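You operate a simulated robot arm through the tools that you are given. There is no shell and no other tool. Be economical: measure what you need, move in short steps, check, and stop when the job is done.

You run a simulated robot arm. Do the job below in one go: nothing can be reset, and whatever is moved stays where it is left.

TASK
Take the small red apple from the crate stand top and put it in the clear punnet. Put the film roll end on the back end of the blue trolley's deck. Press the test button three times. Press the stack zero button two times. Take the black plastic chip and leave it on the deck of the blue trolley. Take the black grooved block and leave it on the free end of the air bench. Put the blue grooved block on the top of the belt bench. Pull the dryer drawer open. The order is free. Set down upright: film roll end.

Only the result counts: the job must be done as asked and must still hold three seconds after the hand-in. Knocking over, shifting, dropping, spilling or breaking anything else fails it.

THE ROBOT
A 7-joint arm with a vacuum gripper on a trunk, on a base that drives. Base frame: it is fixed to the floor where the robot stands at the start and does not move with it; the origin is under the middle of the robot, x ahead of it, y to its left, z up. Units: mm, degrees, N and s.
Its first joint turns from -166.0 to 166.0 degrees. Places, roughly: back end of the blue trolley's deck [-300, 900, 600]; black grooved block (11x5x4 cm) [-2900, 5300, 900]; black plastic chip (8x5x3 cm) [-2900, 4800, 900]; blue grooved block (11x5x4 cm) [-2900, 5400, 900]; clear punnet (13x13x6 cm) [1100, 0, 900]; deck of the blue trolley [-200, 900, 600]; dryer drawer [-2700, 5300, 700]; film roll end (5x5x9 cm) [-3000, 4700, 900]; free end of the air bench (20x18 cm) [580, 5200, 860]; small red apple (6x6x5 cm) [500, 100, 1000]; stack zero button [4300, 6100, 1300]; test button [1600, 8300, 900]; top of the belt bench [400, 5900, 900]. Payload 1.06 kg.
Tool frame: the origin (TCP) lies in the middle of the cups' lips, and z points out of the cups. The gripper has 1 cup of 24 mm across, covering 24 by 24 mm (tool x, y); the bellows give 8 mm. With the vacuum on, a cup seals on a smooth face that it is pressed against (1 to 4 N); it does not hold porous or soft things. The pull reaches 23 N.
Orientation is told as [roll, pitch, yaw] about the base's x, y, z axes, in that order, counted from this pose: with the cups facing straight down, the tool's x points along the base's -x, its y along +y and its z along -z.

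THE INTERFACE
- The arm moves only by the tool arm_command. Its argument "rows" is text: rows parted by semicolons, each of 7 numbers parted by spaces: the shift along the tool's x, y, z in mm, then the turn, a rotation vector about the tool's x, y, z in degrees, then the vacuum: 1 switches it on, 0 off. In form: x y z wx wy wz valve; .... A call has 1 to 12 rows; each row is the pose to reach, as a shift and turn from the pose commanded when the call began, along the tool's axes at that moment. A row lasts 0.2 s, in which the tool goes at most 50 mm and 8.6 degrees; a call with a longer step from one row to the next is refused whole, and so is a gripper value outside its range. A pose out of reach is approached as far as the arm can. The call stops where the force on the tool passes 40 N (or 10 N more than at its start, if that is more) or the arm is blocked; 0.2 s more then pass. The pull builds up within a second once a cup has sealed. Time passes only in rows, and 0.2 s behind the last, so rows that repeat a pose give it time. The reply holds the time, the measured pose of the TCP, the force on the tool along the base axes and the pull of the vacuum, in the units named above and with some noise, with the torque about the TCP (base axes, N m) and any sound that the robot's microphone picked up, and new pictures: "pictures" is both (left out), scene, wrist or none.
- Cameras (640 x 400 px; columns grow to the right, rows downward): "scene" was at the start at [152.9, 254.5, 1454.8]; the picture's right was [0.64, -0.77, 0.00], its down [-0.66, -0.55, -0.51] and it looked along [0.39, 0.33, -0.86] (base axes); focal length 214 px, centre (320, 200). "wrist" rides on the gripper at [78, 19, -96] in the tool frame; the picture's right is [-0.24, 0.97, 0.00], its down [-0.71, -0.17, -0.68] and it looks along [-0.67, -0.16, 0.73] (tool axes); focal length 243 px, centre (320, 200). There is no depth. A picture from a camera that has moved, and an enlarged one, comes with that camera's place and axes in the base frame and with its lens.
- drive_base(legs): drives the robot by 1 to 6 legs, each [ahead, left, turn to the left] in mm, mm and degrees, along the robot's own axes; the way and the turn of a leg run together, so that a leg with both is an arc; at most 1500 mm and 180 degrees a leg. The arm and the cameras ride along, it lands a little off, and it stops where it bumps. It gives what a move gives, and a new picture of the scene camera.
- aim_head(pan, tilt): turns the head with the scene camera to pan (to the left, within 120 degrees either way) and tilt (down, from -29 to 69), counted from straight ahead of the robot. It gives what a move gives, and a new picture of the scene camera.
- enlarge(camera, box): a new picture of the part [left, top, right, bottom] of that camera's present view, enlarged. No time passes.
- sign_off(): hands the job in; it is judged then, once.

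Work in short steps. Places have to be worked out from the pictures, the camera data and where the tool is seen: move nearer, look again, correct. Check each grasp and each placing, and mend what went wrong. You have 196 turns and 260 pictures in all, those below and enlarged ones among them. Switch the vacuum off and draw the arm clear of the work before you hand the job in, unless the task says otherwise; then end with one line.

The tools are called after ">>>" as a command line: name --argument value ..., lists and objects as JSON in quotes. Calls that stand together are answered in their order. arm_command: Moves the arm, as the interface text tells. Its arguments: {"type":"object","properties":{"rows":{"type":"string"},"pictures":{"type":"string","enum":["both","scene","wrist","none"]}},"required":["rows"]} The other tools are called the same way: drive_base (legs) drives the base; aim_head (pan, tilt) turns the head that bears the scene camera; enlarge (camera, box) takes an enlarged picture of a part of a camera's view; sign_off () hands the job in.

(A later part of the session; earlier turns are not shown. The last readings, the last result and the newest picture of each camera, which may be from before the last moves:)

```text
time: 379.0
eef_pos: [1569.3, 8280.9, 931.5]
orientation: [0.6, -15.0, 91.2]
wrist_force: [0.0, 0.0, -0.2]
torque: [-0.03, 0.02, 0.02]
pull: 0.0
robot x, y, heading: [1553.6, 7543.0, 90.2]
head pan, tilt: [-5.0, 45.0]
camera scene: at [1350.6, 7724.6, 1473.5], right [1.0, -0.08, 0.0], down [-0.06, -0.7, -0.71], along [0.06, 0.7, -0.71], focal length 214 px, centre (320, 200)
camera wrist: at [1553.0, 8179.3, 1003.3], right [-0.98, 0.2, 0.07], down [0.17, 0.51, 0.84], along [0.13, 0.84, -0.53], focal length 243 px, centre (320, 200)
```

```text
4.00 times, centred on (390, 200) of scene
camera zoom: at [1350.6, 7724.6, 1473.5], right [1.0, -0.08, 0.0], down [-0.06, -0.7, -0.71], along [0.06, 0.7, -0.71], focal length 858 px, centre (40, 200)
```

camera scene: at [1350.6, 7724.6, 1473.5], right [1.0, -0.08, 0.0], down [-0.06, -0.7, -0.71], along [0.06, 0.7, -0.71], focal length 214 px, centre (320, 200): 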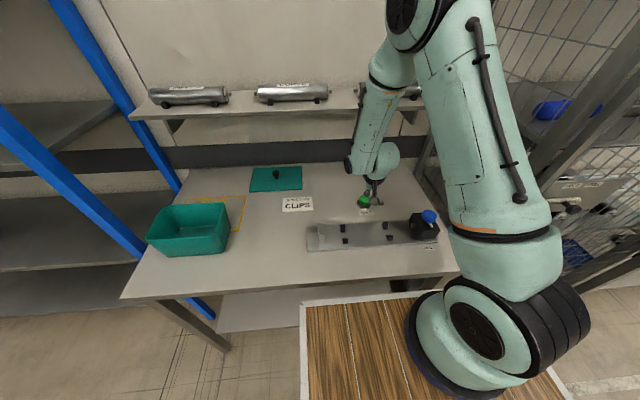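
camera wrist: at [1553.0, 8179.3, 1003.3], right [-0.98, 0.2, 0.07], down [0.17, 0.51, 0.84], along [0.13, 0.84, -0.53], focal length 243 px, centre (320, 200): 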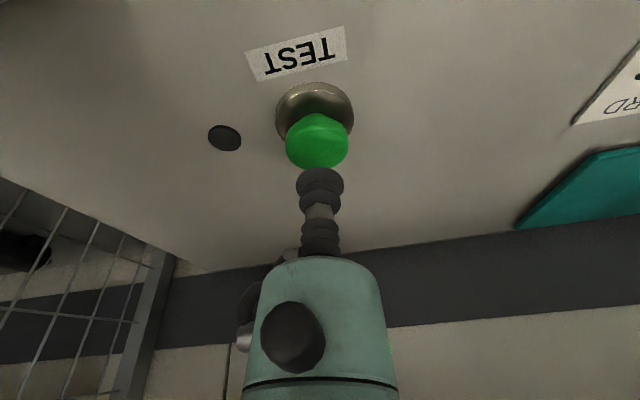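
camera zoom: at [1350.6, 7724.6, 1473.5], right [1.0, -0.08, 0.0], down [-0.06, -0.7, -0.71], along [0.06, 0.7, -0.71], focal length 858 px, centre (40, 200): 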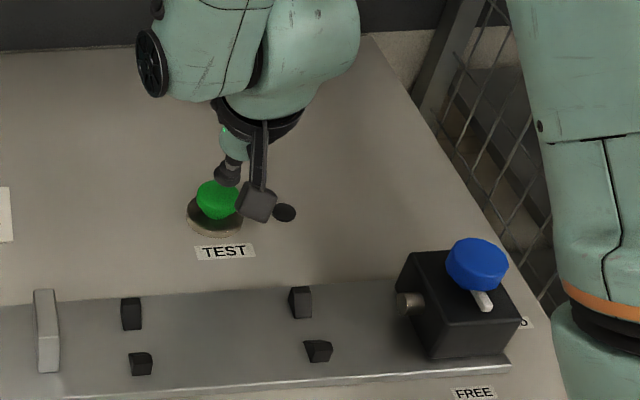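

Cup is right above the dome. I lower carefully to find contact.

>>> arm_command --rows "6 0 9 0 0 0 0; 9 0 18 0 0 0 0; 10 0 22 0 0 0 0; 10.7 0 25 0 0 0 0; 10.7 0 25 0 0 0 0" --pictures "none"

```text
time: 380.2
eef_pos: [1567.2, 8277.7, 903.8]
orientation: [0.6, -15.0, 91.2]
wrist_force: [0.5, -0.6, 0.5]
torque: [0.0, -0.01, 0.0]
pull: 0.0
robot x, y, heading: [1556.1, 7542.2, 90.3]
head pan, tilt: [-5.0, 45.0]
```

>>> arm_command --rows "0.8 0 2.9 0 0 0 0; 1.6 0 5.8 0 0 0 0; 2.3 0 8.7 0 0 0 0; 2.6 0 9.7 0 0 0 0; 2.6 0 9.7 0 0 0 0" --pictures "wrist"

```text
time: 381.4
eef_pos: [1568.6, 8276.7, 893.7]
orientation: [0.5, -14.9, 91.3]
wrist_force: [-0.5, 0.3, -0.5]
torque: [0.01, 0.01, 0.04]
pull: 0.0
robot x, y, heading: [1554.5, 7543.5, 90.1]
head pan, tilt: [-5.0, 45.0]
camera wrist: at [1551.6, 8175.7, 965.5], right [-0.98, 0.2, 0.07], down [0.17, 0.51, 0.84], along [0.13, 0.84, -0.53], focal length 243 px, centre (320, 200)
```

wrist: 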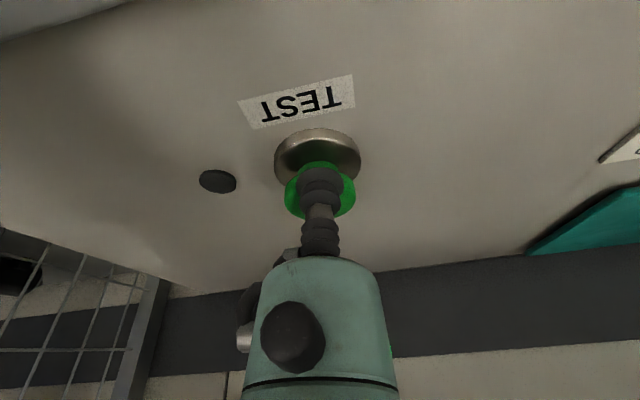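

The wrist view indicates the dome lies about 15 mm farther, at (1569,8293,~888). I correct and lower.

>>> arm_command --rows "-1.3 0 -4.8 0 0 0 0; -15.8 0 -0.9 0 0 0 0; -15 0 2 0 0 0 0; -14.5 0 3.9 0 0 0 0; -14.2 0 4.9 0 0 0 0; -13.7 0 6.8 0 0 0 0; -13.7 0 6.8 0 0 0 0" --pictures "wrist"

```text
time: 383.0
eef_pos: [1568.7, 8292.0, 890.9]
orientation: [0.6, -14.9, 91.4]
wrist_force: [-0.9, 1.2, 2.8]
torque: [-0.02, 0.0, 0.0]
pull: 0.0
robot x, y, heading: [1554.5, 7544.8, 90.3]
head pan, tilt: [-5.0, 45.0]
camera wrist: at [1551.7, 8191.3, 962.4], right [-0.98, 0.2, 0.07], down [0.17, 0.51, 0.84], along [0.13, 0.84, -0.53], focal length 243 px, centre (320, 200)
```

wrist: 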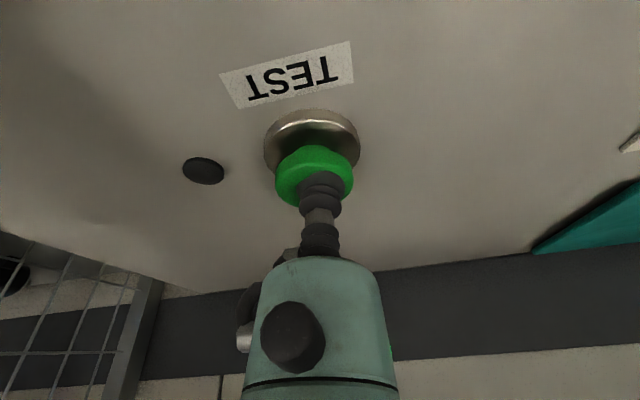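

Contact at z≈891. I press further and watch for a sound or the lamp.

>>> arm_command --rows "0.5 0 1.9 0 0 0 0; 1 0 3.9 0 0 0 0; 1.6 0 5.8 0 0 0 0; 2.1 0 7.7 0 0 0 0; 2.1 0 7.7 0 0 0 0" --pictures "wrist"

```text
time: 384.2
eef_pos: [1568.2, 8291.4, 882.1]
orientation: [0.7, -15.0, 91.3]
wrist_force: [-1.5, 1.6, 6.4]
torque: [-0.09, 0.0, -0.02]
pull: 0.1
robot x, y, heading: [1554.2, 7544.4, 90.5]
head pan, tilt: [-5.0, 45.0]
heard: click
camera wrist: at [1551.9, 8191.2, 953.9], right [-0.98, 0.2, 0.07], down [0.17, 0.51, 0.84], along [0.13, 0.84, -0.53], focal length 243 px, centre (320, 200)
```

wrist: 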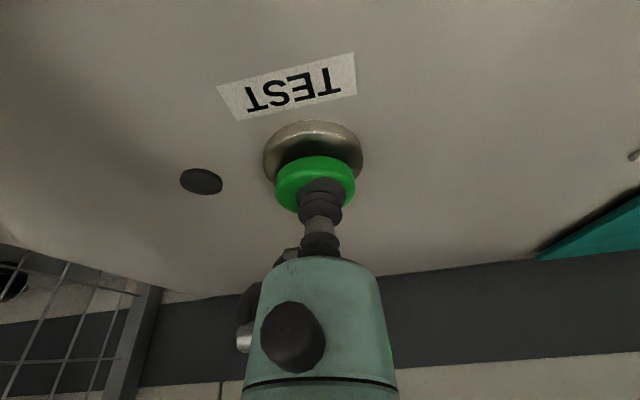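

One click. I release fully (up 16 mm).

>>> arm_command --rows "-1.3 0 -4.8 0 0 0 0; -2.6 0 -9.7 0 0 0 0; -4.1 0 -15.5 0 0 0 0; -4.1 0 -15.5 0 0 0 0; -4.1 0 -15.5 0 0 0 0" --pictures "wrist"

```text
time: 385.4
eef_pos: [1567.6, 8291.9, 899.0]
orientation: [0.7, -15.1, 91.4]
wrist_force: [0.2, -0.1, -0.5]
torque: [0.0, 0.02, 0.0]
pull: 0.1
robot x, y, heading: [1552.3, 7539.2, 89.9]
head pan, tilt: [-5.0, 45.0]
camera wrist: at [1552.1, 8190.4, 970.9], right [-0.98, 0.2, 0.07], down [0.17, 0.51, 0.84], along [0.13, 0.84, -0.53], focal length 243 px, centre (320, 200)
```

wrist: 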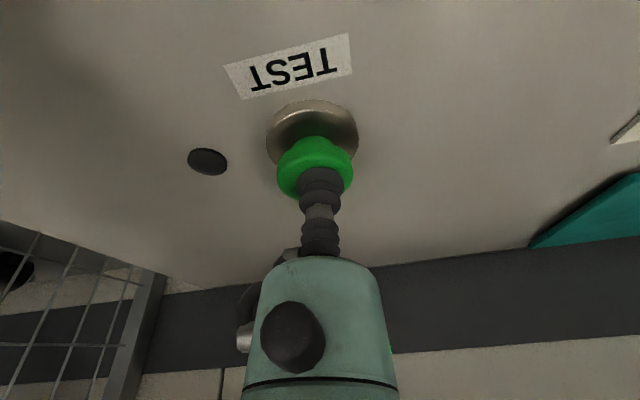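

Button is back up. Second press.

>>> arm_command --rows "1.3 0 4.8 0 0 0 0; 2.6 0 9.7 0 0 0 0; 3.4 0 12.6 0 0 0 0; 4.1 0 15.5 0 0 0 0; 4.1 0 15.5 0 0 0 0" --pictures "none"

>>> arm_command --rows "-1.3 0 -4.8 0 0 0 0; -2.6 0 -9.7 0 0 0 0; -4.1 0 -15.5 0 0 0 0; -4.1 0 -15.5 0 0 0 0; -4.1 0 -15.5 0 0 0 0" --pictures "none"

```text
time: 386.6
eef_pos: [1566.7, 8292.9, 881.3]
orientation: [0.6, -15.0, 91.4]
wrist_force: [-0.1, 2.2, 5.8]
torque: [-0.1, 0.0, 0.06]
pull: 0.1
robot x, y, heading: [1549.3, 7539.7, 90.1]
head pan, tilt: [-5.0, 45.0]
heard: click
```

```text
time: 387.8
eef_pos: [1567.3, 8291.2, 898.6]
orientation: [0.6, -14.9, 91.3]
wrist_force: [0.2, 0.6, 0.5]
torque: [-0.06, -0.04, -0.01]
pull: 0.0
robot x, y, heading: [1552.8, 7545.6, 90.2]
head pan, tilt: [-5.0, 45.0]
```

Second click heard and released. Third press, then withdraw.

>>> arm_command --rows "1.3 0 4.8 0 0 0 0; 2.6 0 9.7 0 0 0 0; 3.4 0 12.6 0 0 0 0; 4.1 0 15.5 0 0 0 0; 4.1 0 15.5 0 0 0 0" --pictures "none"

>>> arm_command --rows "-1.3 0 -4.8 0 0 0 0; -4.1 0 -15.5 0 0 0 0; -10 0 -35 0 0 0 0; 30 0 -50 0 0 0 0; 70 0 -70 0 0 0 0; 70 0 -110 0 7.5 0 0; 70 0 -155 0 15 0 0; 70 0 -200 0 15 0 0; 70 0 -245 0 15 0 0; 70 0 -290 0 15 0 0; 70 0 -310 0 15 0 0" --pictures "scene"

```text
time: 389.0
eef_pos: [1567.5, 8292.3, 883.0]
orientation: [0.6, -15.1, 91.5]
wrist_force: [0.0, 2.4, 5.5]
torque: [-0.08, -0.04, -0.03]
pull: 0.1
robot x, y, heading: [1552.5, 7540.2, 90.0]
head pan, tilt: [-5.0, 45.0]
heard: click
```

```text
time: 391.4
eef_pos: [1574.5, 8144.5, 1162.4]
orientation: [0.6, 0.0, 91.5]
wrist_force: [0.7, -0.6, 0.5]
torque: [0.02, -0.02, 0.0]
pull: 0.1
robot x, y, heading: [1548.9, 7543.5, 90.2]
head pan, tilt: [-5.0, 45.0]
camera scene: at [1350.5, 7725.0, 1473.4], right [1.0, -0.08, 0.0], down [-0.06, -0.7, -0.71], along [0.06, 0.7, -0.71], focal length 214 px, centre (320, 200)
```

scene: 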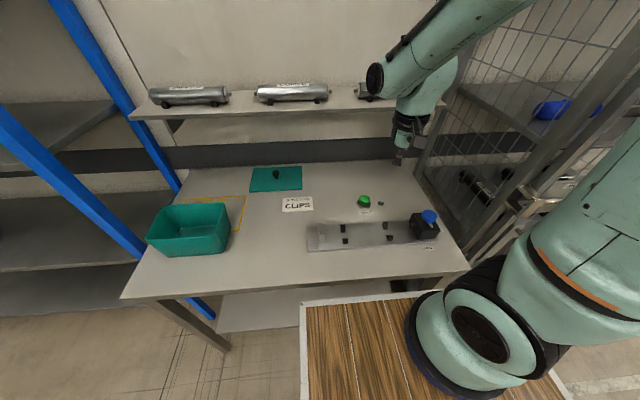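

Three clicks done. Now toward the stack zero button: back into the corridor, turn east, drive on.

>>> drive_base --legs '[[-250, 0, 0], [0, 0, -90], [1200, 0, 0]]'

>>> aim_head --pan -25 --tilt 15

```text
time: 402.7
eef_pos: [3351.7, 7337.0, 1162.8]
orientation: [0.5, 0.0, 3.2]
wrist_force: [-0.7, 0.3, 0.6]
torque: [0.01, 0.0, 0.0]
pull: 0.0
robot x, y, heading: [2752.5, 7341.0, 2.1]
head pan, tilt: [-5.0, 45.0]
camera scene: at [2925.6, 7549.7, 1473.5], right [-0.05, -1.0, 0.0], down [-0.71, 0.04, -0.71], along [0.71, -0.04, -0.71], focal length 214 px, centre (320, 200)
```

scene: 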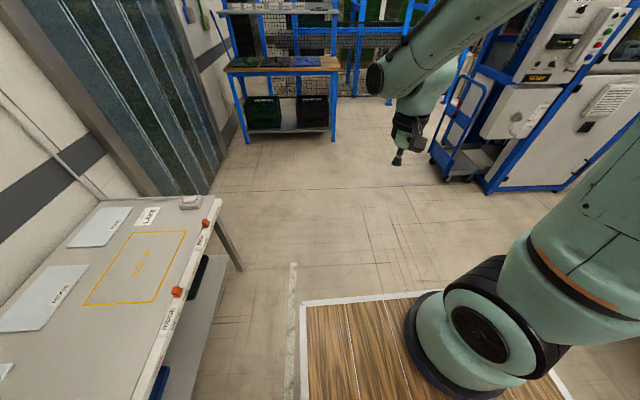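

```text
time: 403.6
eef_pos: [3350.0, 7336.5, 1163.6]
orientation: [0.6, -0.1, 3.3]
wrist_force: [0.2, 0.0, -0.2]
torque: [0.01, 0.01, 0.0]
pull: 0.1
robot x, y, heading: [2752.0, 7339.0, 2.0]
head pan, tilt: [-25.0, 15.0]
camera scene: at [2930.4, 7517.5, 1520.2], right [-0.39, -0.92, 0.0], down [-0.24, 0.1, -0.97], along [0.89, -0.38, -0.26], focal length 214 px, centre (320, 200)
```

scene: 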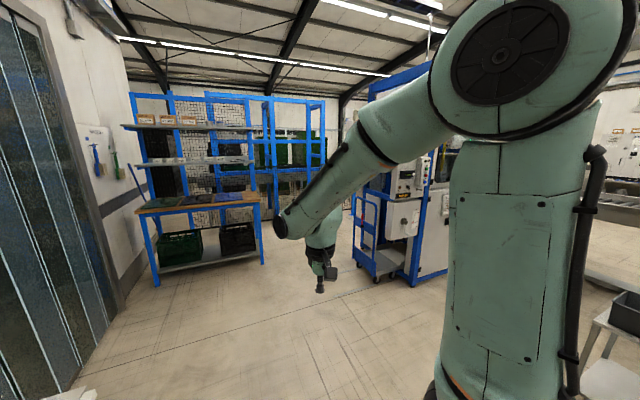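

>>> aim_head --pan -45 --tilt 20

>>> enlarge --camera "scene" --box '[160, 60, 320, 220]'

```text
time: 404.4
eef_pos: [3351.7, 7336.6, 1162.9]
orientation: [0.6, -0.1, 3.3]
wrist_force: [-0.4, 0.7, 0.8]
torque: [-0.02, -0.02, 0.0]
pull: 0.1
robot x, y, heading: [2748.4, 7339.6, 1.9]
head pan, tilt: [-45.0, 20.0]
camera scene: at [2912.5, 7490.5, 1512.2], right [-0.68, -0.73, 0.0], down [-0.25, 0.23, -0.94], along [0.69, -0.64, -0.34], focal length 214 px, centre (320, 200)
```

scene: 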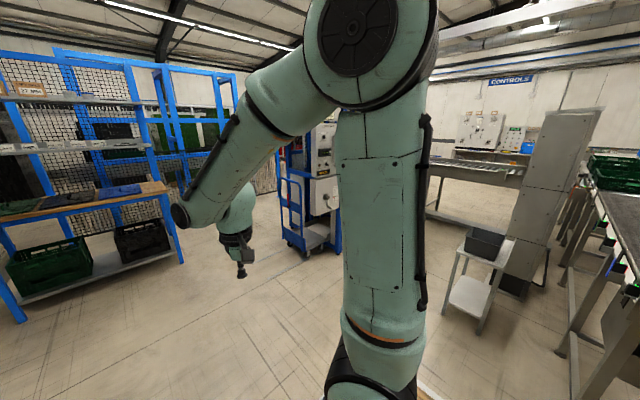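

```text
2.50 times, centred on (240, 140) of scene
camera zoom: at [2912.5, 7490.5, 1512.2], right [-0.68, -0.73, 0.0], down [-0.25, 0.23, -0.94], along [0.69, -0.64, -0.34], focal length 536 px, centre (520, 350)
```

zoom: 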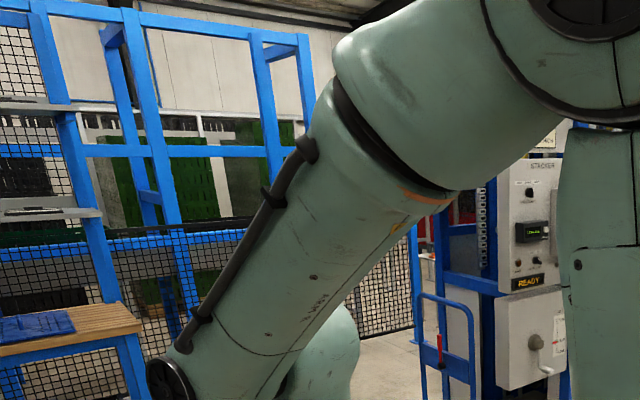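

>>> aim_head --pan -8 --tilt 28

>>> enlarge --camera "scene" --box '[440, 50, 640, 200]'

```text
time: 405.5
eef_pos: [3352.0, 7336.2, 1162.6]
orientation: [0.6, -0.1, 3.3]
wrist_force: [-1.2, 0.3, 0.6]
torque: [0.01, -0.01, -0.01]
pull: 0.0
robot x, y, heading: [2753.1, 7339.0, 2.0]
head pan, tilt: [-8.0, 28.0]
camera scene: at [2935.1, 7544.3, 1499.3], right [-0.11, -0.99, 0.0], down [-0.47, 0.05, -0.88], along [0.88, -0.09, -0.47], focal length 214 px, centre (320, 200)
```

scene: 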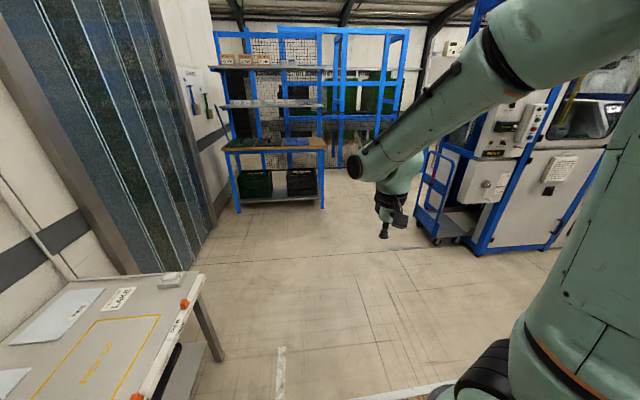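

```text
2.67 times, centred on (540, 125) of scene
camera zoom: at [2935.1, 7544.3, 1499.3], right [-0.11, -0.99, 0.0], down [-0.47, 0.05, -0.88], along [0.88, -0.09, -0.47], focal length 572 px, centre (-267, 400)
```

zoom: 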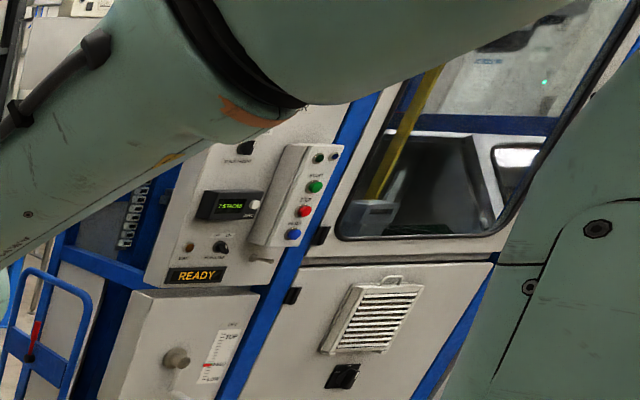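

>>> drive_base --legs '[[500, 0, -2], [0, -900, 0]]'

>>> aim_head --pan 0 --tilt 15

```text
time: 412.8
eef_pos: [3839.2, 6401.6, 1163.1]
orientation: [0.5, -0.1, 0.9]
wrist_force: [-1.0, -0.2, -0.3]
torque: [0.01, 0.01, 0.01]
pull: 0.1
robot x, y, heading: [3239.9, 6429.7, -0.4]
head pan, tilt: [-8.0, 28.0]
camera scene: at [3431.7, 6625.5, 1499.2], right [-0.15, -0.99, 0.0], down [-0.46, 0.07, -0.88], along [0.87, -0.13, -0.47], focal length 214 px, centre (320, 200)
```

scene: 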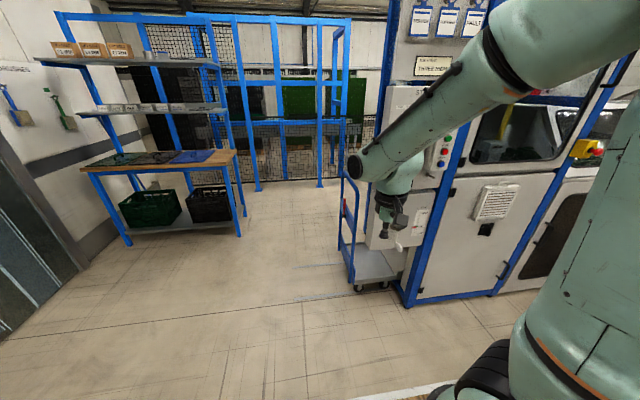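

```text
time: 413.6
eef_pos: [3839.6, 6401.6, 1162.6]
orientation: [0.5, -0.1, 0.9]
wrist_force: [0.6, 0.8, 0.2]
torque: [0.0, 0.0, -0.02]
pull: 0.1
robot x, y, heading: [3237.6, 6428.9, -0.0]
head pan, tilt: [0.0, 15.0]
camera scene: at [3434.9, 6638.1, 1520.2], right [-0.01, -1.0, 0.0], down [-0.26, 0.0, -0.97], along [0.97, -0.01, -0.26], focal length 214 px, centre (320, 200)
```

scene: 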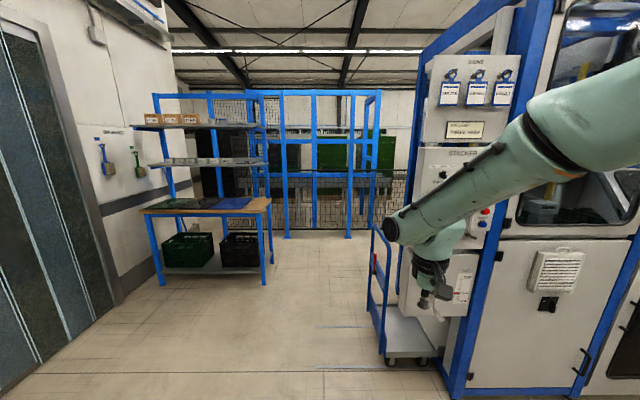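

The STACKER panel faces west toward us at about (4270,6080). I move in front of it and lower the arm aside for a look.

>>> drive_base --legs '[[0, -330, 0], [150, 0, 0]]'

>>> aim_head --pan -10 --tilt 15

```text
time: 416.7
eef_pos: [3989.1, 6071.4, 1163.1]
orientation: [0.6, -0.1, 1.0]
wrist_force: [-0.1, -1.3, -0.3]
torque: [-0.01, -0.03, -0.02]
pull: 0.0
robot x, y, heading: [3391.9, 6099.4, -0.2]
head pan, tilt: [0.0, 15.0]
camera scene: at [3583.4, 6308.2, 1520.3], right [-0.01, -1.0, 0.0], down [-0.26, 0.0, -0.97], along [0.97, -0.01, -0.26], focal length 214 px, centre (320, 200)
```

scene: 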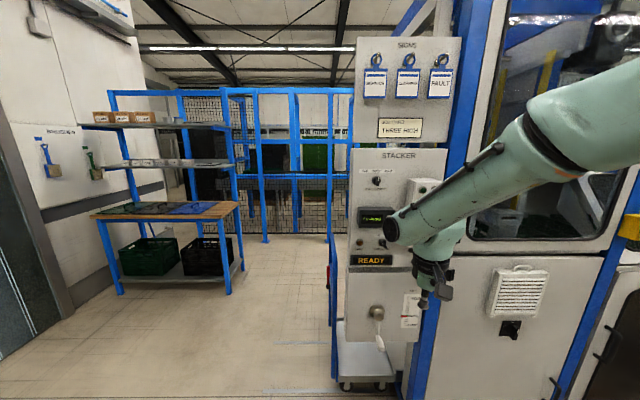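

```text
time: 417.4
eef_pos: [3988.3, 6071.4, 1162.1]
orientation: [0.6, -0.1, 1.0]
wrist_force: [-0.2, -0.5, -0.1]
torque: [0.06, 0.03, 0.02]
pull: 0.0
robot x, y, heading: [3385.1, 6097.9, -0.2]
head pan, tilt: [-10.0, 15.0]
camera scene: at [3581.8, 6292.1, 1520.3], right [-0.18, -0.98, 0.0], down [-0.25, 0.05, -0.97], along [0.95, -0.17, -0.26], focal length 214 px, centre (320, 200)
```

scene: 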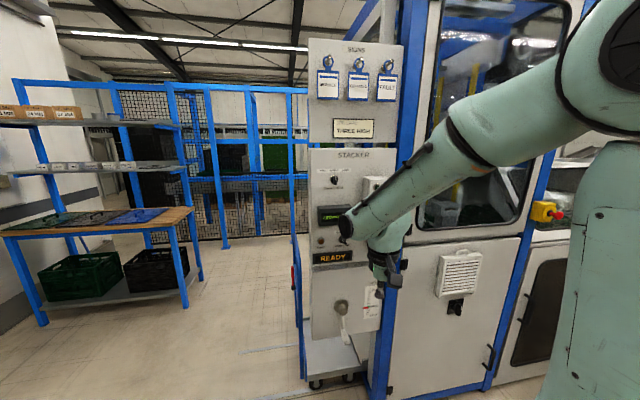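

>>> enlarge --camera "scene" --box '[300, 140, 400, 270]'

```text
3.08 times, centred on (350, 205) of scene
camera zoom: at [3581.8, 6292.1, 1520.3], right [-0.18, -0.98, 0.0], down [-0.25, 0.05, -0.97], along [0.95, -0.17, -0.26], focal length 660 px, centre (228, 185)
```

zoom: 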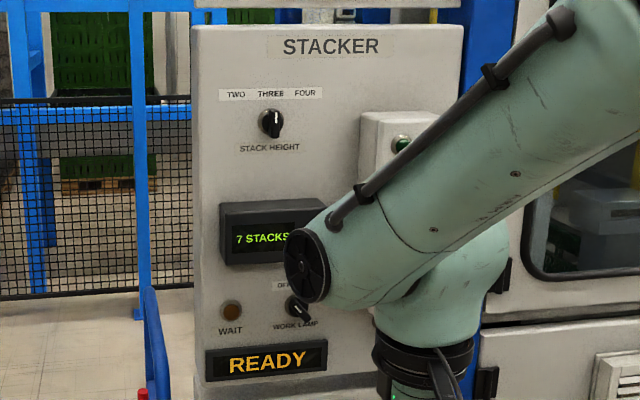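

The arm hides part of the panel. I swing it to the right and look again.

>>> arm_command --rows "6 -46 0 0 0 0 0; 12 -92 0 0 0 0 0; 18 -138 0 0 0 0 0; 23 -184 0 0 0 0 0; 29 -230 0 0 0 0 0; 35 -276 0 0 0 0 0; 41 -322 0 0 0 0 0; 46 -368 0 0 0 0 0" --pictures "scene"

>>> enlarge --camera "scene" --box '[300, 140, 420, 270]'

```text
time: 419.2
eef_pos: [3948.6, 5700.6, 1160.4]
orientation: [0.6, -0.1, 1.1]
wrist_force: [-0.3, -0.3, -0.3]
torque: [0.0, 0.02, 0.0]
pull: 0.0
robot x, y, heading: [3387.7, 6096.3, 0.1]
head pan, tilt: [-10.0, 15.0]
camera scene: at [3581.5, 6292.6, 1520.2], right [-0.18, -0.98, 0.0], down [-0.25, 0.05, -0.97], along [0.95, -0.17, -0.26], focal length 214 px, centre (320, 200)
```

scene: 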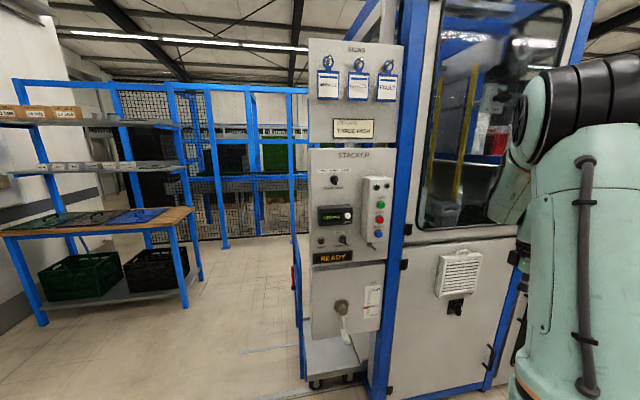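

```text
3.08 times, centred on (360, 205) of scene
camera zoom: at [3581.5, 6292.6, 1520.2], right [-0.18, -0.98, 0.0], down [-0.25, 0.05, -0.97], along [0.95, -0.17, -0.26], focal length 660 px, centre (197, 185)
```

zoom: 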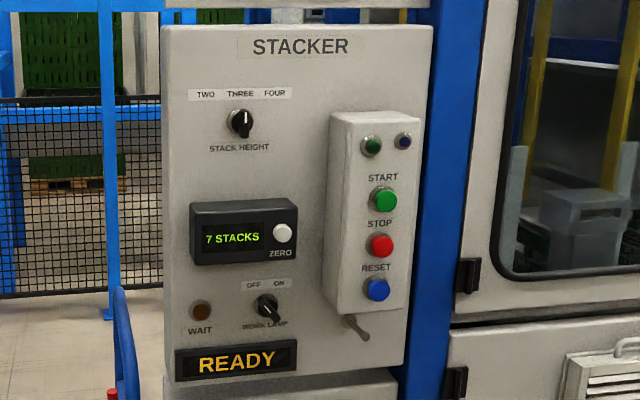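

The ZERO button (white, on the counter display) is at about (4328,6051,1248), facing west. I bring the tool in front of it and then turn it horizontal.

>>> arm_command --rows "-23 39 -10 0 0 0 0; -46 77 -20 0 0 0 0; -69 116 -30 0 0 0 0; -92 154 -40 0 0 0 0; -115 193 -50 0 0 0 0; -138 231 -60 0 0 0 0; -161 270 -70 0 0 0 0; -184 308 -80 0 0 0 0; -207 347 -88 0 0 0 0; -207 347 -88 0 0 0 0" --pictures "none"

>>> arm_command --rows "0 0 0 0 -8.2 0 0; 0 0 0 0 -16.4 0 0; 0 0 0 0 -24.6 0 0; 0 0 0 0 -32.8 0 0; 0 0 0 0 -41 0 0; 0 0 0 0 -49.2 0 0; 0 0 0 0 -57.4 0 0; 0 0 0 0 -65.6 0 0; 0 0 0 0 -73.8 0 0; 0 0 0 0 -82 0 0; 0 0 0 0 -90 0 0; 0 0 0 0 -90 0 0"

```text
time: 421.4
eef_pos: [4149.1, 6053.9, 1252.2]
orientation: [0.6, -0.1, 1.0]
wrist_force: [0.2, -0.9, 0.2]
torque: [-0.02, -0.01, -0.01]
pull: 0.1
robot x, y, heading: [3385.9, 6099.5, -0.1]
head pan, tilt: [-10.0, 15.0]
```

```text
time: 424.0
eef_pos: [4149.3, 6051.6, 1250.8]
orientation: [99.4, -89.4, -98.3]
wrist_force: [0.5, 0.2, -0.3]
torque: [-0.03, -0.02, -0.01]
pull: 0.1
out of reach, approached as far as the arm can: row 6, 7
robot x, y, heading: [3384.8, 6097.4, -0.3]
head pan, tilt: [-10.0, 15.0]
camera scene: at [3581.7, 6292.0, 1520.3], right [-0.18, -0.98, 0.0], down [-0.25, 0.05, -0.97], along [0.95, -0.17, -0.26], focal length 214 px, centre (320, 200)
camera wrist: at [4053.5, 6069.3, 1172.2], right [-0.02, 0.97, 0.25], down [-0.68, -0.19, 0.7], along [0.73, -0.16, 0.67], focal length 243 px, centre (320, 200)
```

scene: 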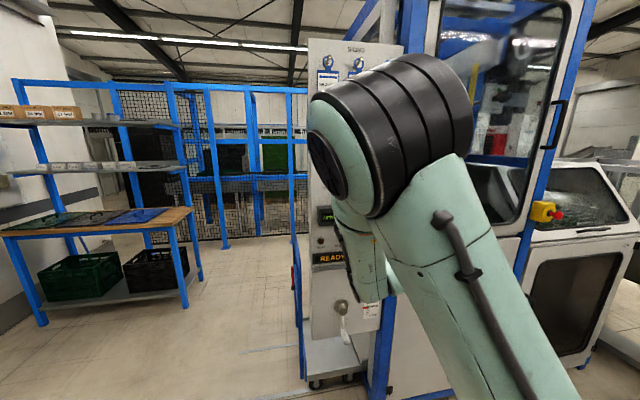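
wrist: 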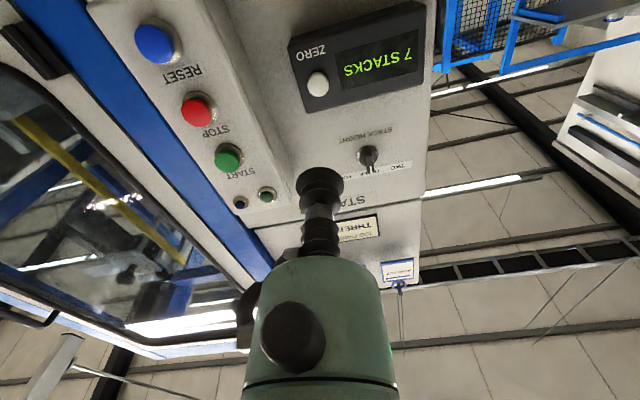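

The tool is horizontal in front of the ZERO button (≈(4325,6050,1255)). I approach to 30 mm.

>>> arm_command --rows "-1 -1 40 0 0 0 0; -2 -2 80 0 0 0 0; -4 -3 120 0 0 0 0; -5 -4 143 0 0 0 0; -5 -4 143 0 0 0 0" --pictures "wrist"

```text
time: 425.2
eef_pos: [4291.7, 6049.0, 1256.1]
orientation: [95.5, -89.4, -94.4]
wrist_force: [0.6, 0.0, 0.0]
torque: [0.04, -0.02, 0.02]
pull: 0.1
robot x, y, heading: [3389.2, 6098.8, -0.1]
head pan, tilt: [-10.0, 15.0]
camera wrist: at [4195.5, 6066.8, 1176.3], right [-0.02, 0.97, 0.25], down [-0.68, -0.19, 0.71], along [0.73, -0.16, 0.66], focal length 243 px, centre (320, 200)
```

wrist: 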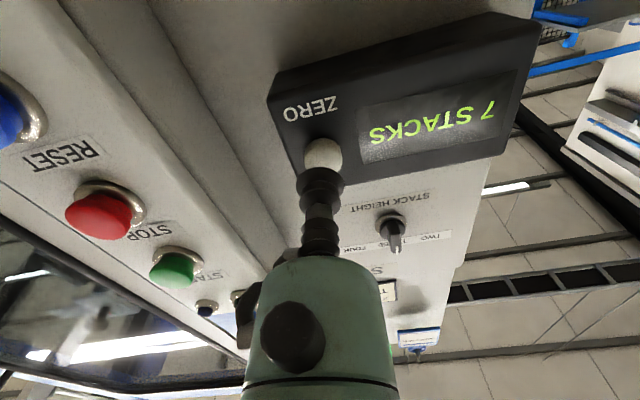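

>>> arm_command --rows "5 1.5 5 0 0 0 0; 5 1.5 10 0 0 0 0; 5 1.5 14 0 0 0 0; 5 1.5 18 0 0 0 0; 5 1.5 18 0 0 0 0" --pictures "wrist"

```text
time: 426.4
eef_pos: [4311.1, 6051.6, 1251.1]
orientation: [93.6, -89.5, -92.7]
wrist_force: [0.4, -0.3, -0.4]
torque: [0.0, 0.0, 0.0]
pull: 0.0
robot x, y, heading: [3389.1, 6098.9, -0.3]
head pan, tilt: [-10.0, 15.0]
camera wrist: at [4214.2, 6069.8, 1172.4], right [-0.02, 0.97, 0.25], down [-0.68, -0.19, 0.71], along [0.73, -0.16, 0.66], focal length 243 px, centre (320, 200)
```

wrist: 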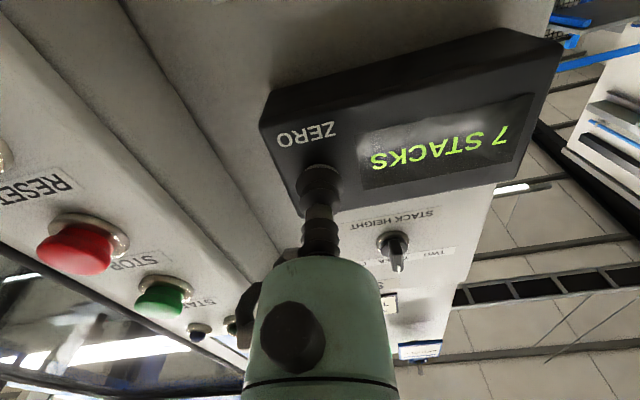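

Aligned over the button. I press in small steps, listening.

>>> arm_command --rows "0 0 2 0 0 0 0; 0 0 4 0 0 0 0; 0 0 6 0 0 0 0; 0 0 8 0 0 0 0; 0 0 8 0 0 0 0" --pictures "none"

```text
time: 427.6
eef_pos: [4317.9, 6052.1, 1251.0]
orientation: [93.8, -89.5, -92.8]
wrist_force: [-3.7, 0.5, 0.1]
torque: [-0.01, -0.03, -0.02]
pull: 0.1
robot x, y, heading: [3389.5, 6099.9, -0.4]
head pan, tilt: [-10.0, 15.0]
heard: click
```

First click. I release and check.

>>> arm_command --rows "0 0 -4 0 0 0 0; 0 0 -9 0 0 0 0; 0 0 -13 0 0 0 0; 0 0 -13 0 0 0 0; 0 0 -13 0 0 0 0" --pictures "wrist"

```text
time: 428.8
eef_pos: [4305.2, 6053.7, 1251.6]
orientation: [95.4, -89.5, -94.6]
wrist_force: [0.6, 0.1, 0.4]
torque: [-0.03, 0.02, -0.03]
pull: 0.0
robot x, y, heading: [3388.4, 6094.9, -0.3]
head pan, tilt: [-10.0, 15.0]
camera wrist: at [4209.2, 6070.0, 1172.6], right [-0.02, 0.97, 0.25], down [-0.68, -0.19, 0.71], along [0.73, -0.16, 0.66], focal length 243 px, centre (320, 200)
```

wrist: 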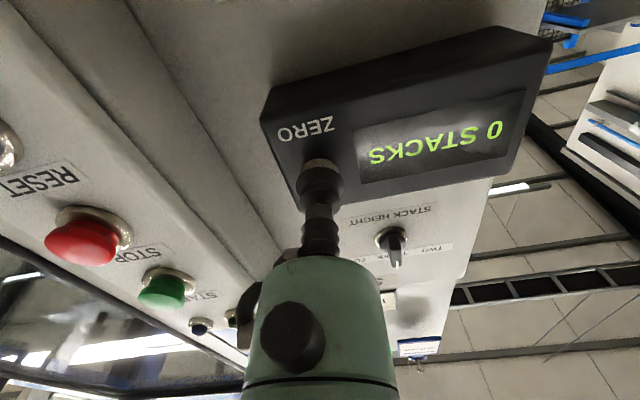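

Counter reads 0. Second press.

>>> arm_command --rows "0 0 4 0 0 0 0; 0 0 8 0 0 0 0; 0 0 11 0 0 0 0; 0 0 13 0 0 0 0; 0 0 13 0 0 0 0" --pictures "none"

>>> arm_command --rows "0 0 -6 0 0 0 0; 0 0 -20 0 0 0 0; 0 0 -60 0 0 0 0; 0 0 -100 0 0 0 0; 0 0 -140 0 0 0 0; 0 0 -170 0 0 0 0" --pictures "none"

```text
time: 430.0
eef_pos: [4318.9, 6052.1, 1251.0]
orientation: [95.2, -89.4, -94.0]
wrist_force: [-3.4, -0.2, -0.5]
torque: [0.02, -0.01, 0.0]
pull: 0.0
robot x, y, heading: [3387.2, 6099.2, -0.3]
head pan, tilt: [-10.0, 15.0]
heard: click
```

```text
time: 431.4
eef_pos: [4146.6, 6049.9, 1253.4]
orientation: [92.5, -89.3, -91.3]
wrist_force: [-0.3, 0.1, 0.0]
torque: [0.01, -0.02, 0.01]
pull: 0.0
robot x, y, heading: [3386.2, 6099.4, -0.2]
head pan, tilt: [-10.0, 15.0]
```

Both presses clicked. I turn the tool back down while retracting.

>>> arm_command --rows "0 0 0 0 8.2 0 0; 0 0 0 0 16.4 0 0; 0 0 0 0 24.6 0 0; 0 0 0 0 32.8 0 0; 0 0 0 0 41 0 0; 0 0 0 0 49.2 0 0; 0 0 -30 0 57.4 0 0; 0 0 -60 0 65.6 0 0; 0 0 -90 0 73.8 0 0; 0 0 -120 0 82 0 0; 0 0 -150 0 90 0 0; 0 0 -180 0 90 0 0" --pictures "none"

```text
time: 434.0
eef_pos: [3967.8, 6048.5, 1251.0]
orientation: [0.6, 0.0, 1.1]
wrist_force: [0.2, -0.3, -0.6]
torque: [0.05, 0.01, -0.01]
pull: 0.1
robot x, y, heading: [3386.4, 6098.9, -0.2]
head pan, tilt: [-10.0, 15.0]
```

>>> drive_base --legs '[[0, 1130, 0.2], [0, 0, 180]]'

```text
time: 447.1
eef_pos: [2803.5, 7267.2, 1250.9]
orientation: [0.6, -0.1, -177.9]
wrist_force: [0.4, -0.4, -0.3]
torque: [0.01, 0.02, 0.02]
pull: 0.1
robot x, y, heading: [3384.1, 7224.2, -179.1]
head pan, tilt: [-10.0, 15.0]
camera scene: at [3195.7, 7033.1, 1520.3], right [0.16, 0.99, 0.0], down [0.26, -0.04, -0.97], along [-0.95, 0.15, -0.26], focal length 214 px, centre (320, 200)
```

scene: 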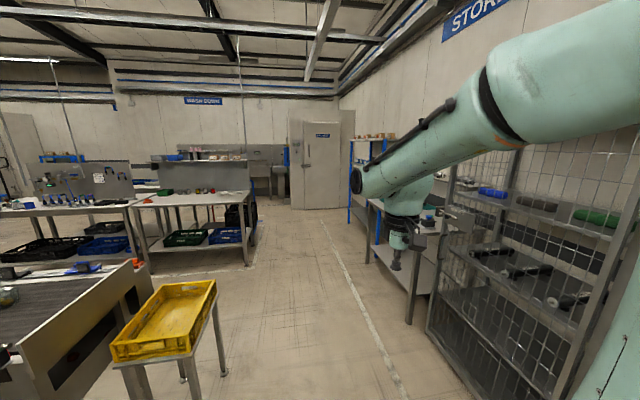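

>>> drive_base --legs '[[1500, 0, -0.9], [1500, 0, 0], [1430, 0, 0]]'

```text
time: 467.2
eef_pos: [-1499.2, 7300.4, 1250.3]
orientation: [0.5, 0.7, 179.6]
wrist_force: [24.0, -0.5, 15.3]
torque: [-0.15, 2.15, 0.22]
pull: 0.0
robot x, y, heading: [-929.2, 7239.3, 178.4]
head pan, tilt: [-10.0, 15.0]
stopped in leg 3: the force on the tool passed its limit at 114 N (the readings are from after the stop); the commanded pose is now the measured one
camera scene: at [-1121.6, 7050.7, 1520.5], right [0.2, 0.98, 0.0], down [0.25, -0.05, -0.97], along [-0.95, 0.2, -0.26], focal length 214 px, centre (320, 200)
```

scene: 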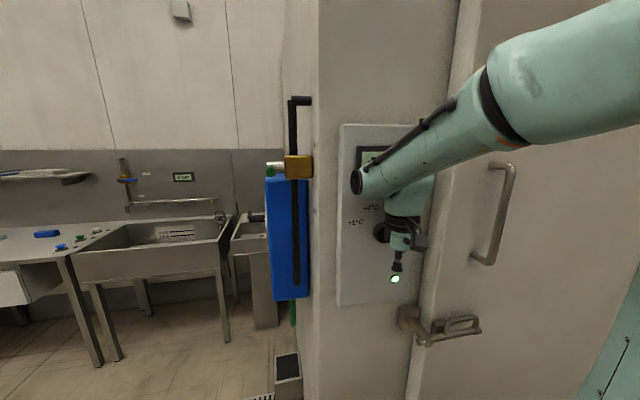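

The tool touched the cold-store wall panel. I back off at once and check that nothing has changed.

>>> drive_base --legs '[[-200, 0, 1.6]]'

>>> enlarge --camera "scene" --box '[300, 80, 500, 320]'

```text
time: 468.8
eef_pos: [-1301.8, 7280.6, 1249.3]
orientation: [0.6, 0.8, -178.8]
wrist_force: [-0.1, -0.3, 0.0]
torque: [-0.03, 0.02, 0.0]
pull: 0.1
robot x, y, heading: [-728.3, 7234.8, 179.9]
head pan, tilt: [-10.0, 15.0]
camera scene: at [-917.3, 7041.7, 1520.3], right [0.17, 0.98, 0.0], down [0.25, -0.05, -0.97], along [-0.95, 0.17, -0.26], focal length 214 px, centre (320, 200)
```

scene: 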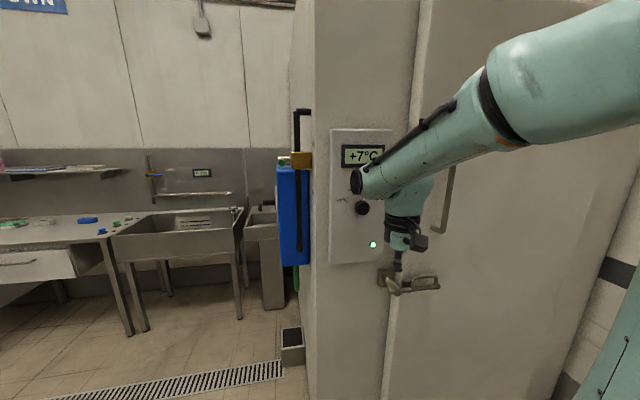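

```text
1.67 times, centred on (400, 200) of scene
camera zoom: at [-917.3, 7041.7, 1520.3], right [0.17, 0.98, 0.0], down [0.25, -0.05, -0.97], along [-0.95, 0.17, -0.26], focal length 358 px, centre (187, 200)
```

zoom: 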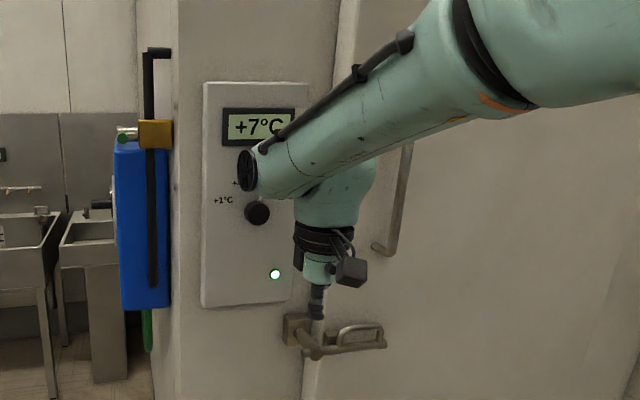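

I turn round here to use the known path in reverse.

>>> drive_base --legs '[[0, 0, 180]]'

>>> aim_head --pan 120 --tilt 20

```text
time: 476.6
eef_pos: [-150.7, 7188.7, 1249.2]
orientation: [0.5, 0.8, 1.8]
wrist_force: [0.2, -1.1, 0.3]
torque: [-0.01, 0.02, -0.01]
pull: 0.0
robot x, y, heading: [-726.9, 7235.6, 0.5]
head pan, tilt: [-10.0, 15.0]
camera scene: at [-534.3, 7430.2, 1520.3], right [-0.17, -0.99, 0.0], down [-0.26, 0.04, -0.97], along [0.95, -0.16, -0.26], focal length 214 px, centre (320, 200)
```

scene: 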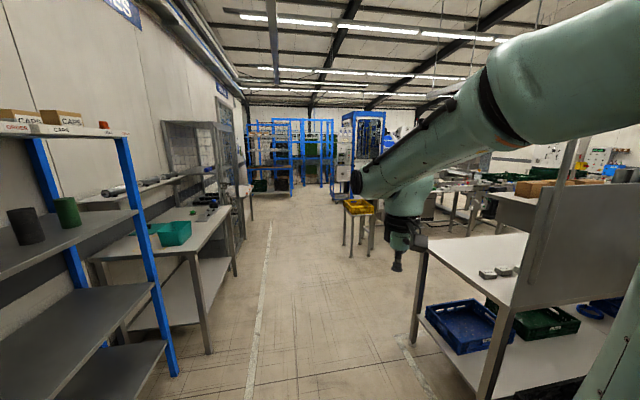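

```text
time: 478.7
eef_pos: [-149.5, 7190.8, 1249.6]
orientation: [0.6, 0.7, 1.8]
wrist_force: [0.1, 0.3, 0.3]
torque: [-0.02, 0.03, -0.02]
pull: 0.0
robot x, y, heading: [-727.1, 7235.2, 0.6]
head pan, tilt: [120.0, 20.0]
camera scene: at [-673.3, 7526.3, 1512.1], right [0.86, 0.5, 0.0], down [0.17, -0.3, -0.94], along [-0.47, 0.81, -0.34], focal length 214 px, centre (320, 200)
```

scene: 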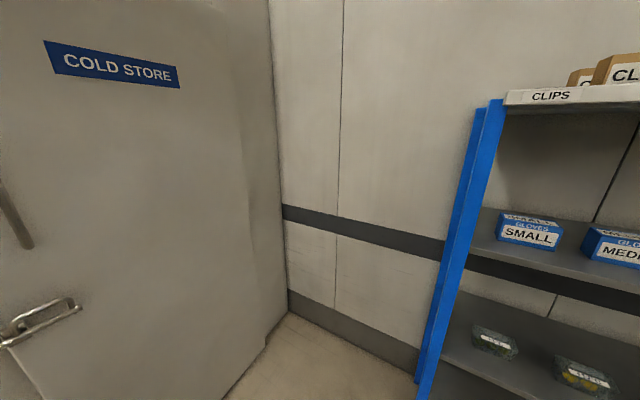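

>>> drive_base --legs '[[-310, 0, -0.6], [0, -640, 0]]'

>>> aim_head --pan 118 --tilt 15

>>> enlarge --camera "scene" --box '[240, 100, 440, 260]'

```text
time: 484.0
eef_pos: [-474.1, 6531.6, 1249.5]
orientation: [0.6, 0.9, 0.3]
wrist_force: [0.6, 0.3, -0.5]
torque: [0.01, -0.03, -0.01]
pull: 0.0
robot x, y, heading: [-1050.7, 6586.9, -0.8]
head pan, tilt: [120.0, 20.0]
camera scene: at [-989.2, 6879.4, 1512.2], right [0.87, 0.48, 0.0], down [0.17, -0.3, -0.94], along [-0.46, 0.82, -0.34], focal length 214 px, centre (320, 200)
```

scene: 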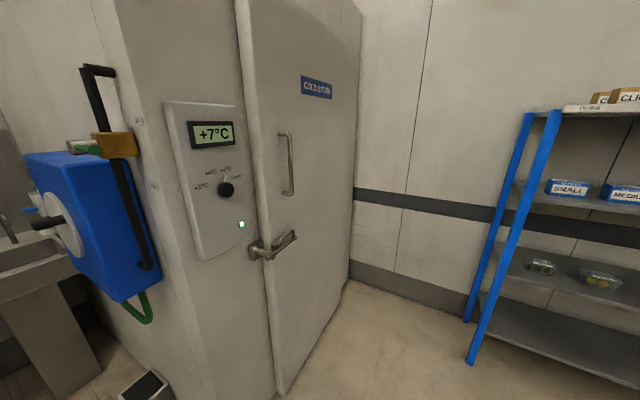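

```text
time: 484.7
eef_pos: [-473.6, 6532.8, 1250.0]
orientation: [0.5, 0.7, 0.3]
wrist_force: [0.4, 0.5, -0.4]
torque: [0.0, 0.02, 0.0]
pull: 0.1
robot x, y, heading: [-1048.7, 6585.9, -1.2]
head pan, tilt: [118.0, 15.0]
camera scene: at [-986.5, 6881.2, 1520.3], right [0.89, 0.45, 0.0], down [0.12, -0.23, -0.97], along [-0.44, 0.86, -0.26], focal length 214 px, centre (320, 200)
```

scene: 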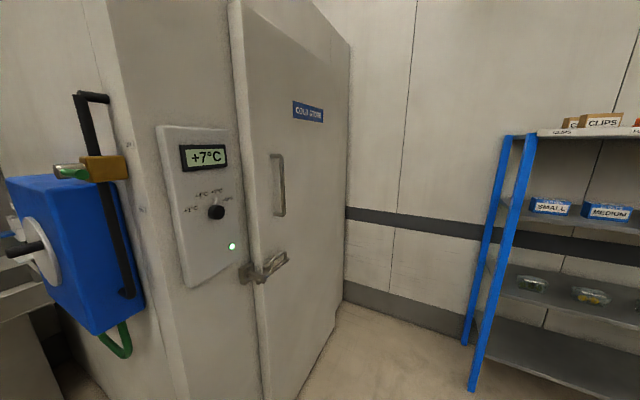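

```text
2.50 times, centred on (340, 180) of scene
camera zoom: at [-986.5, 6881.2, 1520.3], right [0.89, 0.45, 0.0], down [0.12, -0.23, -0.97], along [-0.44, 0.86, -0.26], focal length 536 px, centre (270, 250)
```

zoom: 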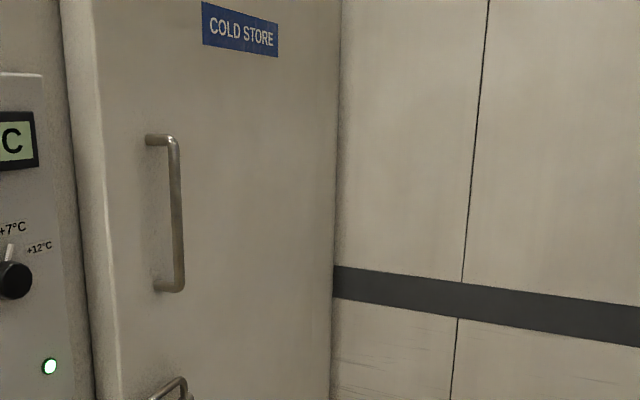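

The dial points cleanly at +7 °C, so it looks undisturbed. I continue to the wash bench for the blue block.

>>> drive_base --legs '[[-480, 0, 1], [0, -1240, 0], [-180, 0, 0], [0, 0, 180]]'

```text
time: 501.9
eef_pos: [-2304.5, 5412.3, 1249.5]
orientation: [0.5, 0.8, -179.1]
wrist_force: [-0.8, 0.5, 0.0]
torque: [-0.03, -0.02, -0.01]
pull: 0.1
robot x, y, heading: [-1731.0, 5363.7, 179.5]
head pan, tilt: [118.0, 15.0]
camera scene: at [-1787.1, 5068.7, 1520.3], right [-0.89, -0.46, 0.0], down [-0.12, 0.23, -0.97], along [0.44, -0.86, -0.26], focal length 214 px, centre (320, 200)
```

scene: 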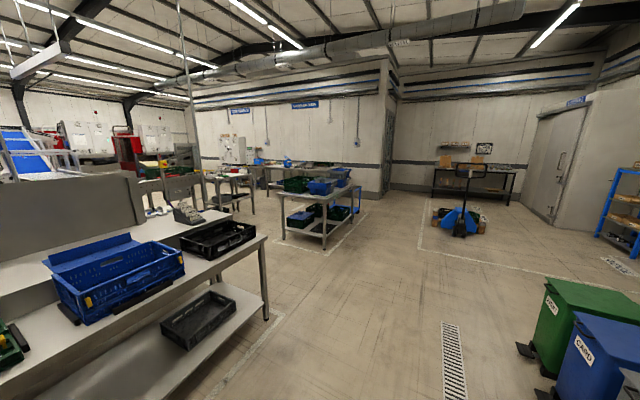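

>>> drive_base --legs '[[345, 0, 0.5]]'

>>> aim_head --pan 0 --tilt 55

```text
time: 504.1
eef_pos: [-2651.5, 5411.7, 1249.3]
orientation: [0.5, 0.8, -178.9]
wrist_force: [0.4, 0.1, -0.3]
torque: [0.0, 0.01, 0.01]
pull: 0.0
robot x, y, heading: [-2076.0, 5360.7, 179.7]
head pan, tilt: [118.0, 15.0]
camera scene: at [-2132.0, 5071.0, 1520.3], right [-0.89, -0.47, 0.0], down [-0.12, 0.23, -0.97], along [0.45, -0.86, -0.26], focal length 214 px, centre (320, 200)
```

scene: 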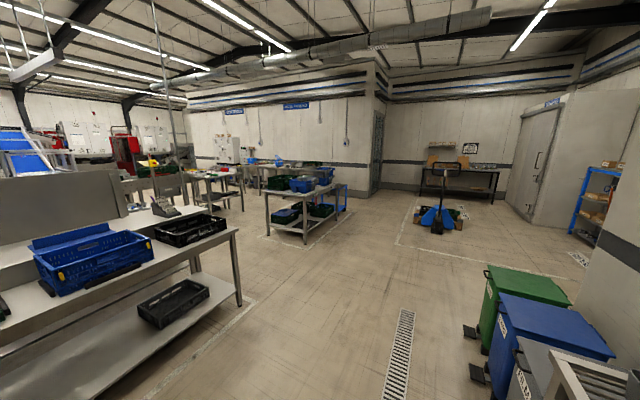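

```text
time: 506.1
eef_pos: [-2651.1, 5412.1, 1248.5]
orientation: [0.5, 0.8, -178.9]
wrist_force: [0.2, 0.4, 0.1]
torque: [0.0, 0.03, 0.01]
pull: 0.1
robot x, y, heading: [-2074.7, 5359.5, 179.8]
head pan, tilt: [0.0, 55.0]
camera scene: at [-2247.5, 5154.1, 1460.1], right [0.0, 1.0, 0.0], down [0.82, 0.0, -0.57], along [-0.57, 0.0, -0.82], focal length 214 px, centre (320, 200)
```

scene: 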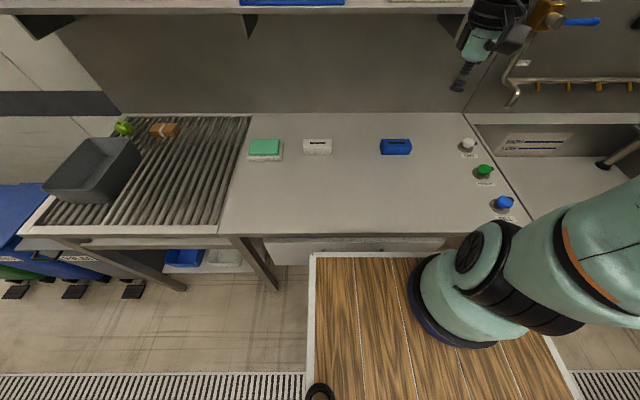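

I place the tool for an unobscured view of the blue block.

>>> arm_command --rows "-28 -9 31 0 0 0 0; -56 -18 62 0 0 0 0; -84 -27 93 0 0 0 0; -112 -36 124 0 0 0 0; -140 -45 156 0 0 0 0; -168 -54 187 0 0 0 0; -196 -63 218 0 0 0 0; -222 -72 249 0 0 0 0; -222 -72 249 0 0 0 0" --pictures "none"

>>> enlarge --camera "wrist" --box '[280, 60, 460, 180]'

```text
time: 508.1
eef_pos: [-2870.1, 5476.2, 996.8]
orientation: [0.5, 0.7, -178.9]
wrist_force: [0.2, -0.1, 0.7]
torque: [-0.01, -0.01, 0.0]
pull: 0.1
robot x, y, heading: [-2075.0, 5363.9, 179.6]
head pan, tilt: [0.0, 55.0]
```

```text
3.33 times, centred on (370, 120) of wrist
camera zoom: at [-2793.9, 5459.1, 1093.6], right [-0.22, -0.98, 0.01], down [-0.72, 0.16, 0.67], along [-0.66, 0.14, -0.74], focal length 809 px, centre (153, 467)
```

zoom: 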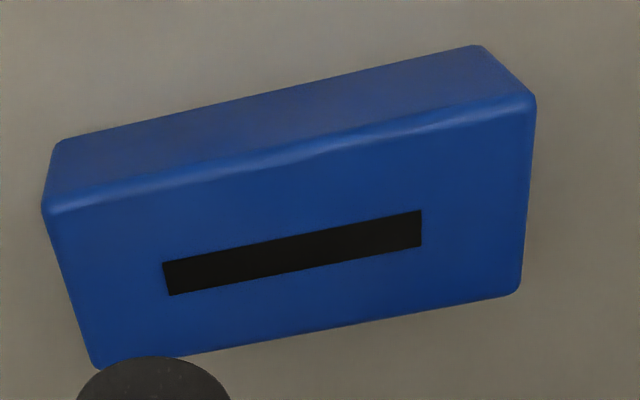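

Blue block: x -2870…-2917, y 5390…5501, same layout. I grip the +y front corner of its top.

>>> arm_command --rows "-13.2 -11.5 35 0 0 0 1; -13.2 -11.5 62 0 0 0 1; -13.2 -11.5 75 0 0 0 1; -13.2 -11.5 80 0 0 0 1; -13.2 -11.5 83 0 0 0 1; -13.2 -11.5 85.5 0 0 0 1; -13.2 -11.5 86.5 0 0 0 1; -13.2 -11.5 86.5 0 0 0 1" --pictures "none"

```text
time: 509.9
eef_pos: [-2882.8, 5487.6, 911.2]
orientation: [0.5, 0.6, -179.0]
wrist_force: [5.6, 2.0, 28.0]
torque: [0.06, 0.19, 0.02]
pull: 23.1
robot x, y, heading: [-2074.4, 5364.0, 179.6]
head pan, tilt: [0.0, 55.0]
```

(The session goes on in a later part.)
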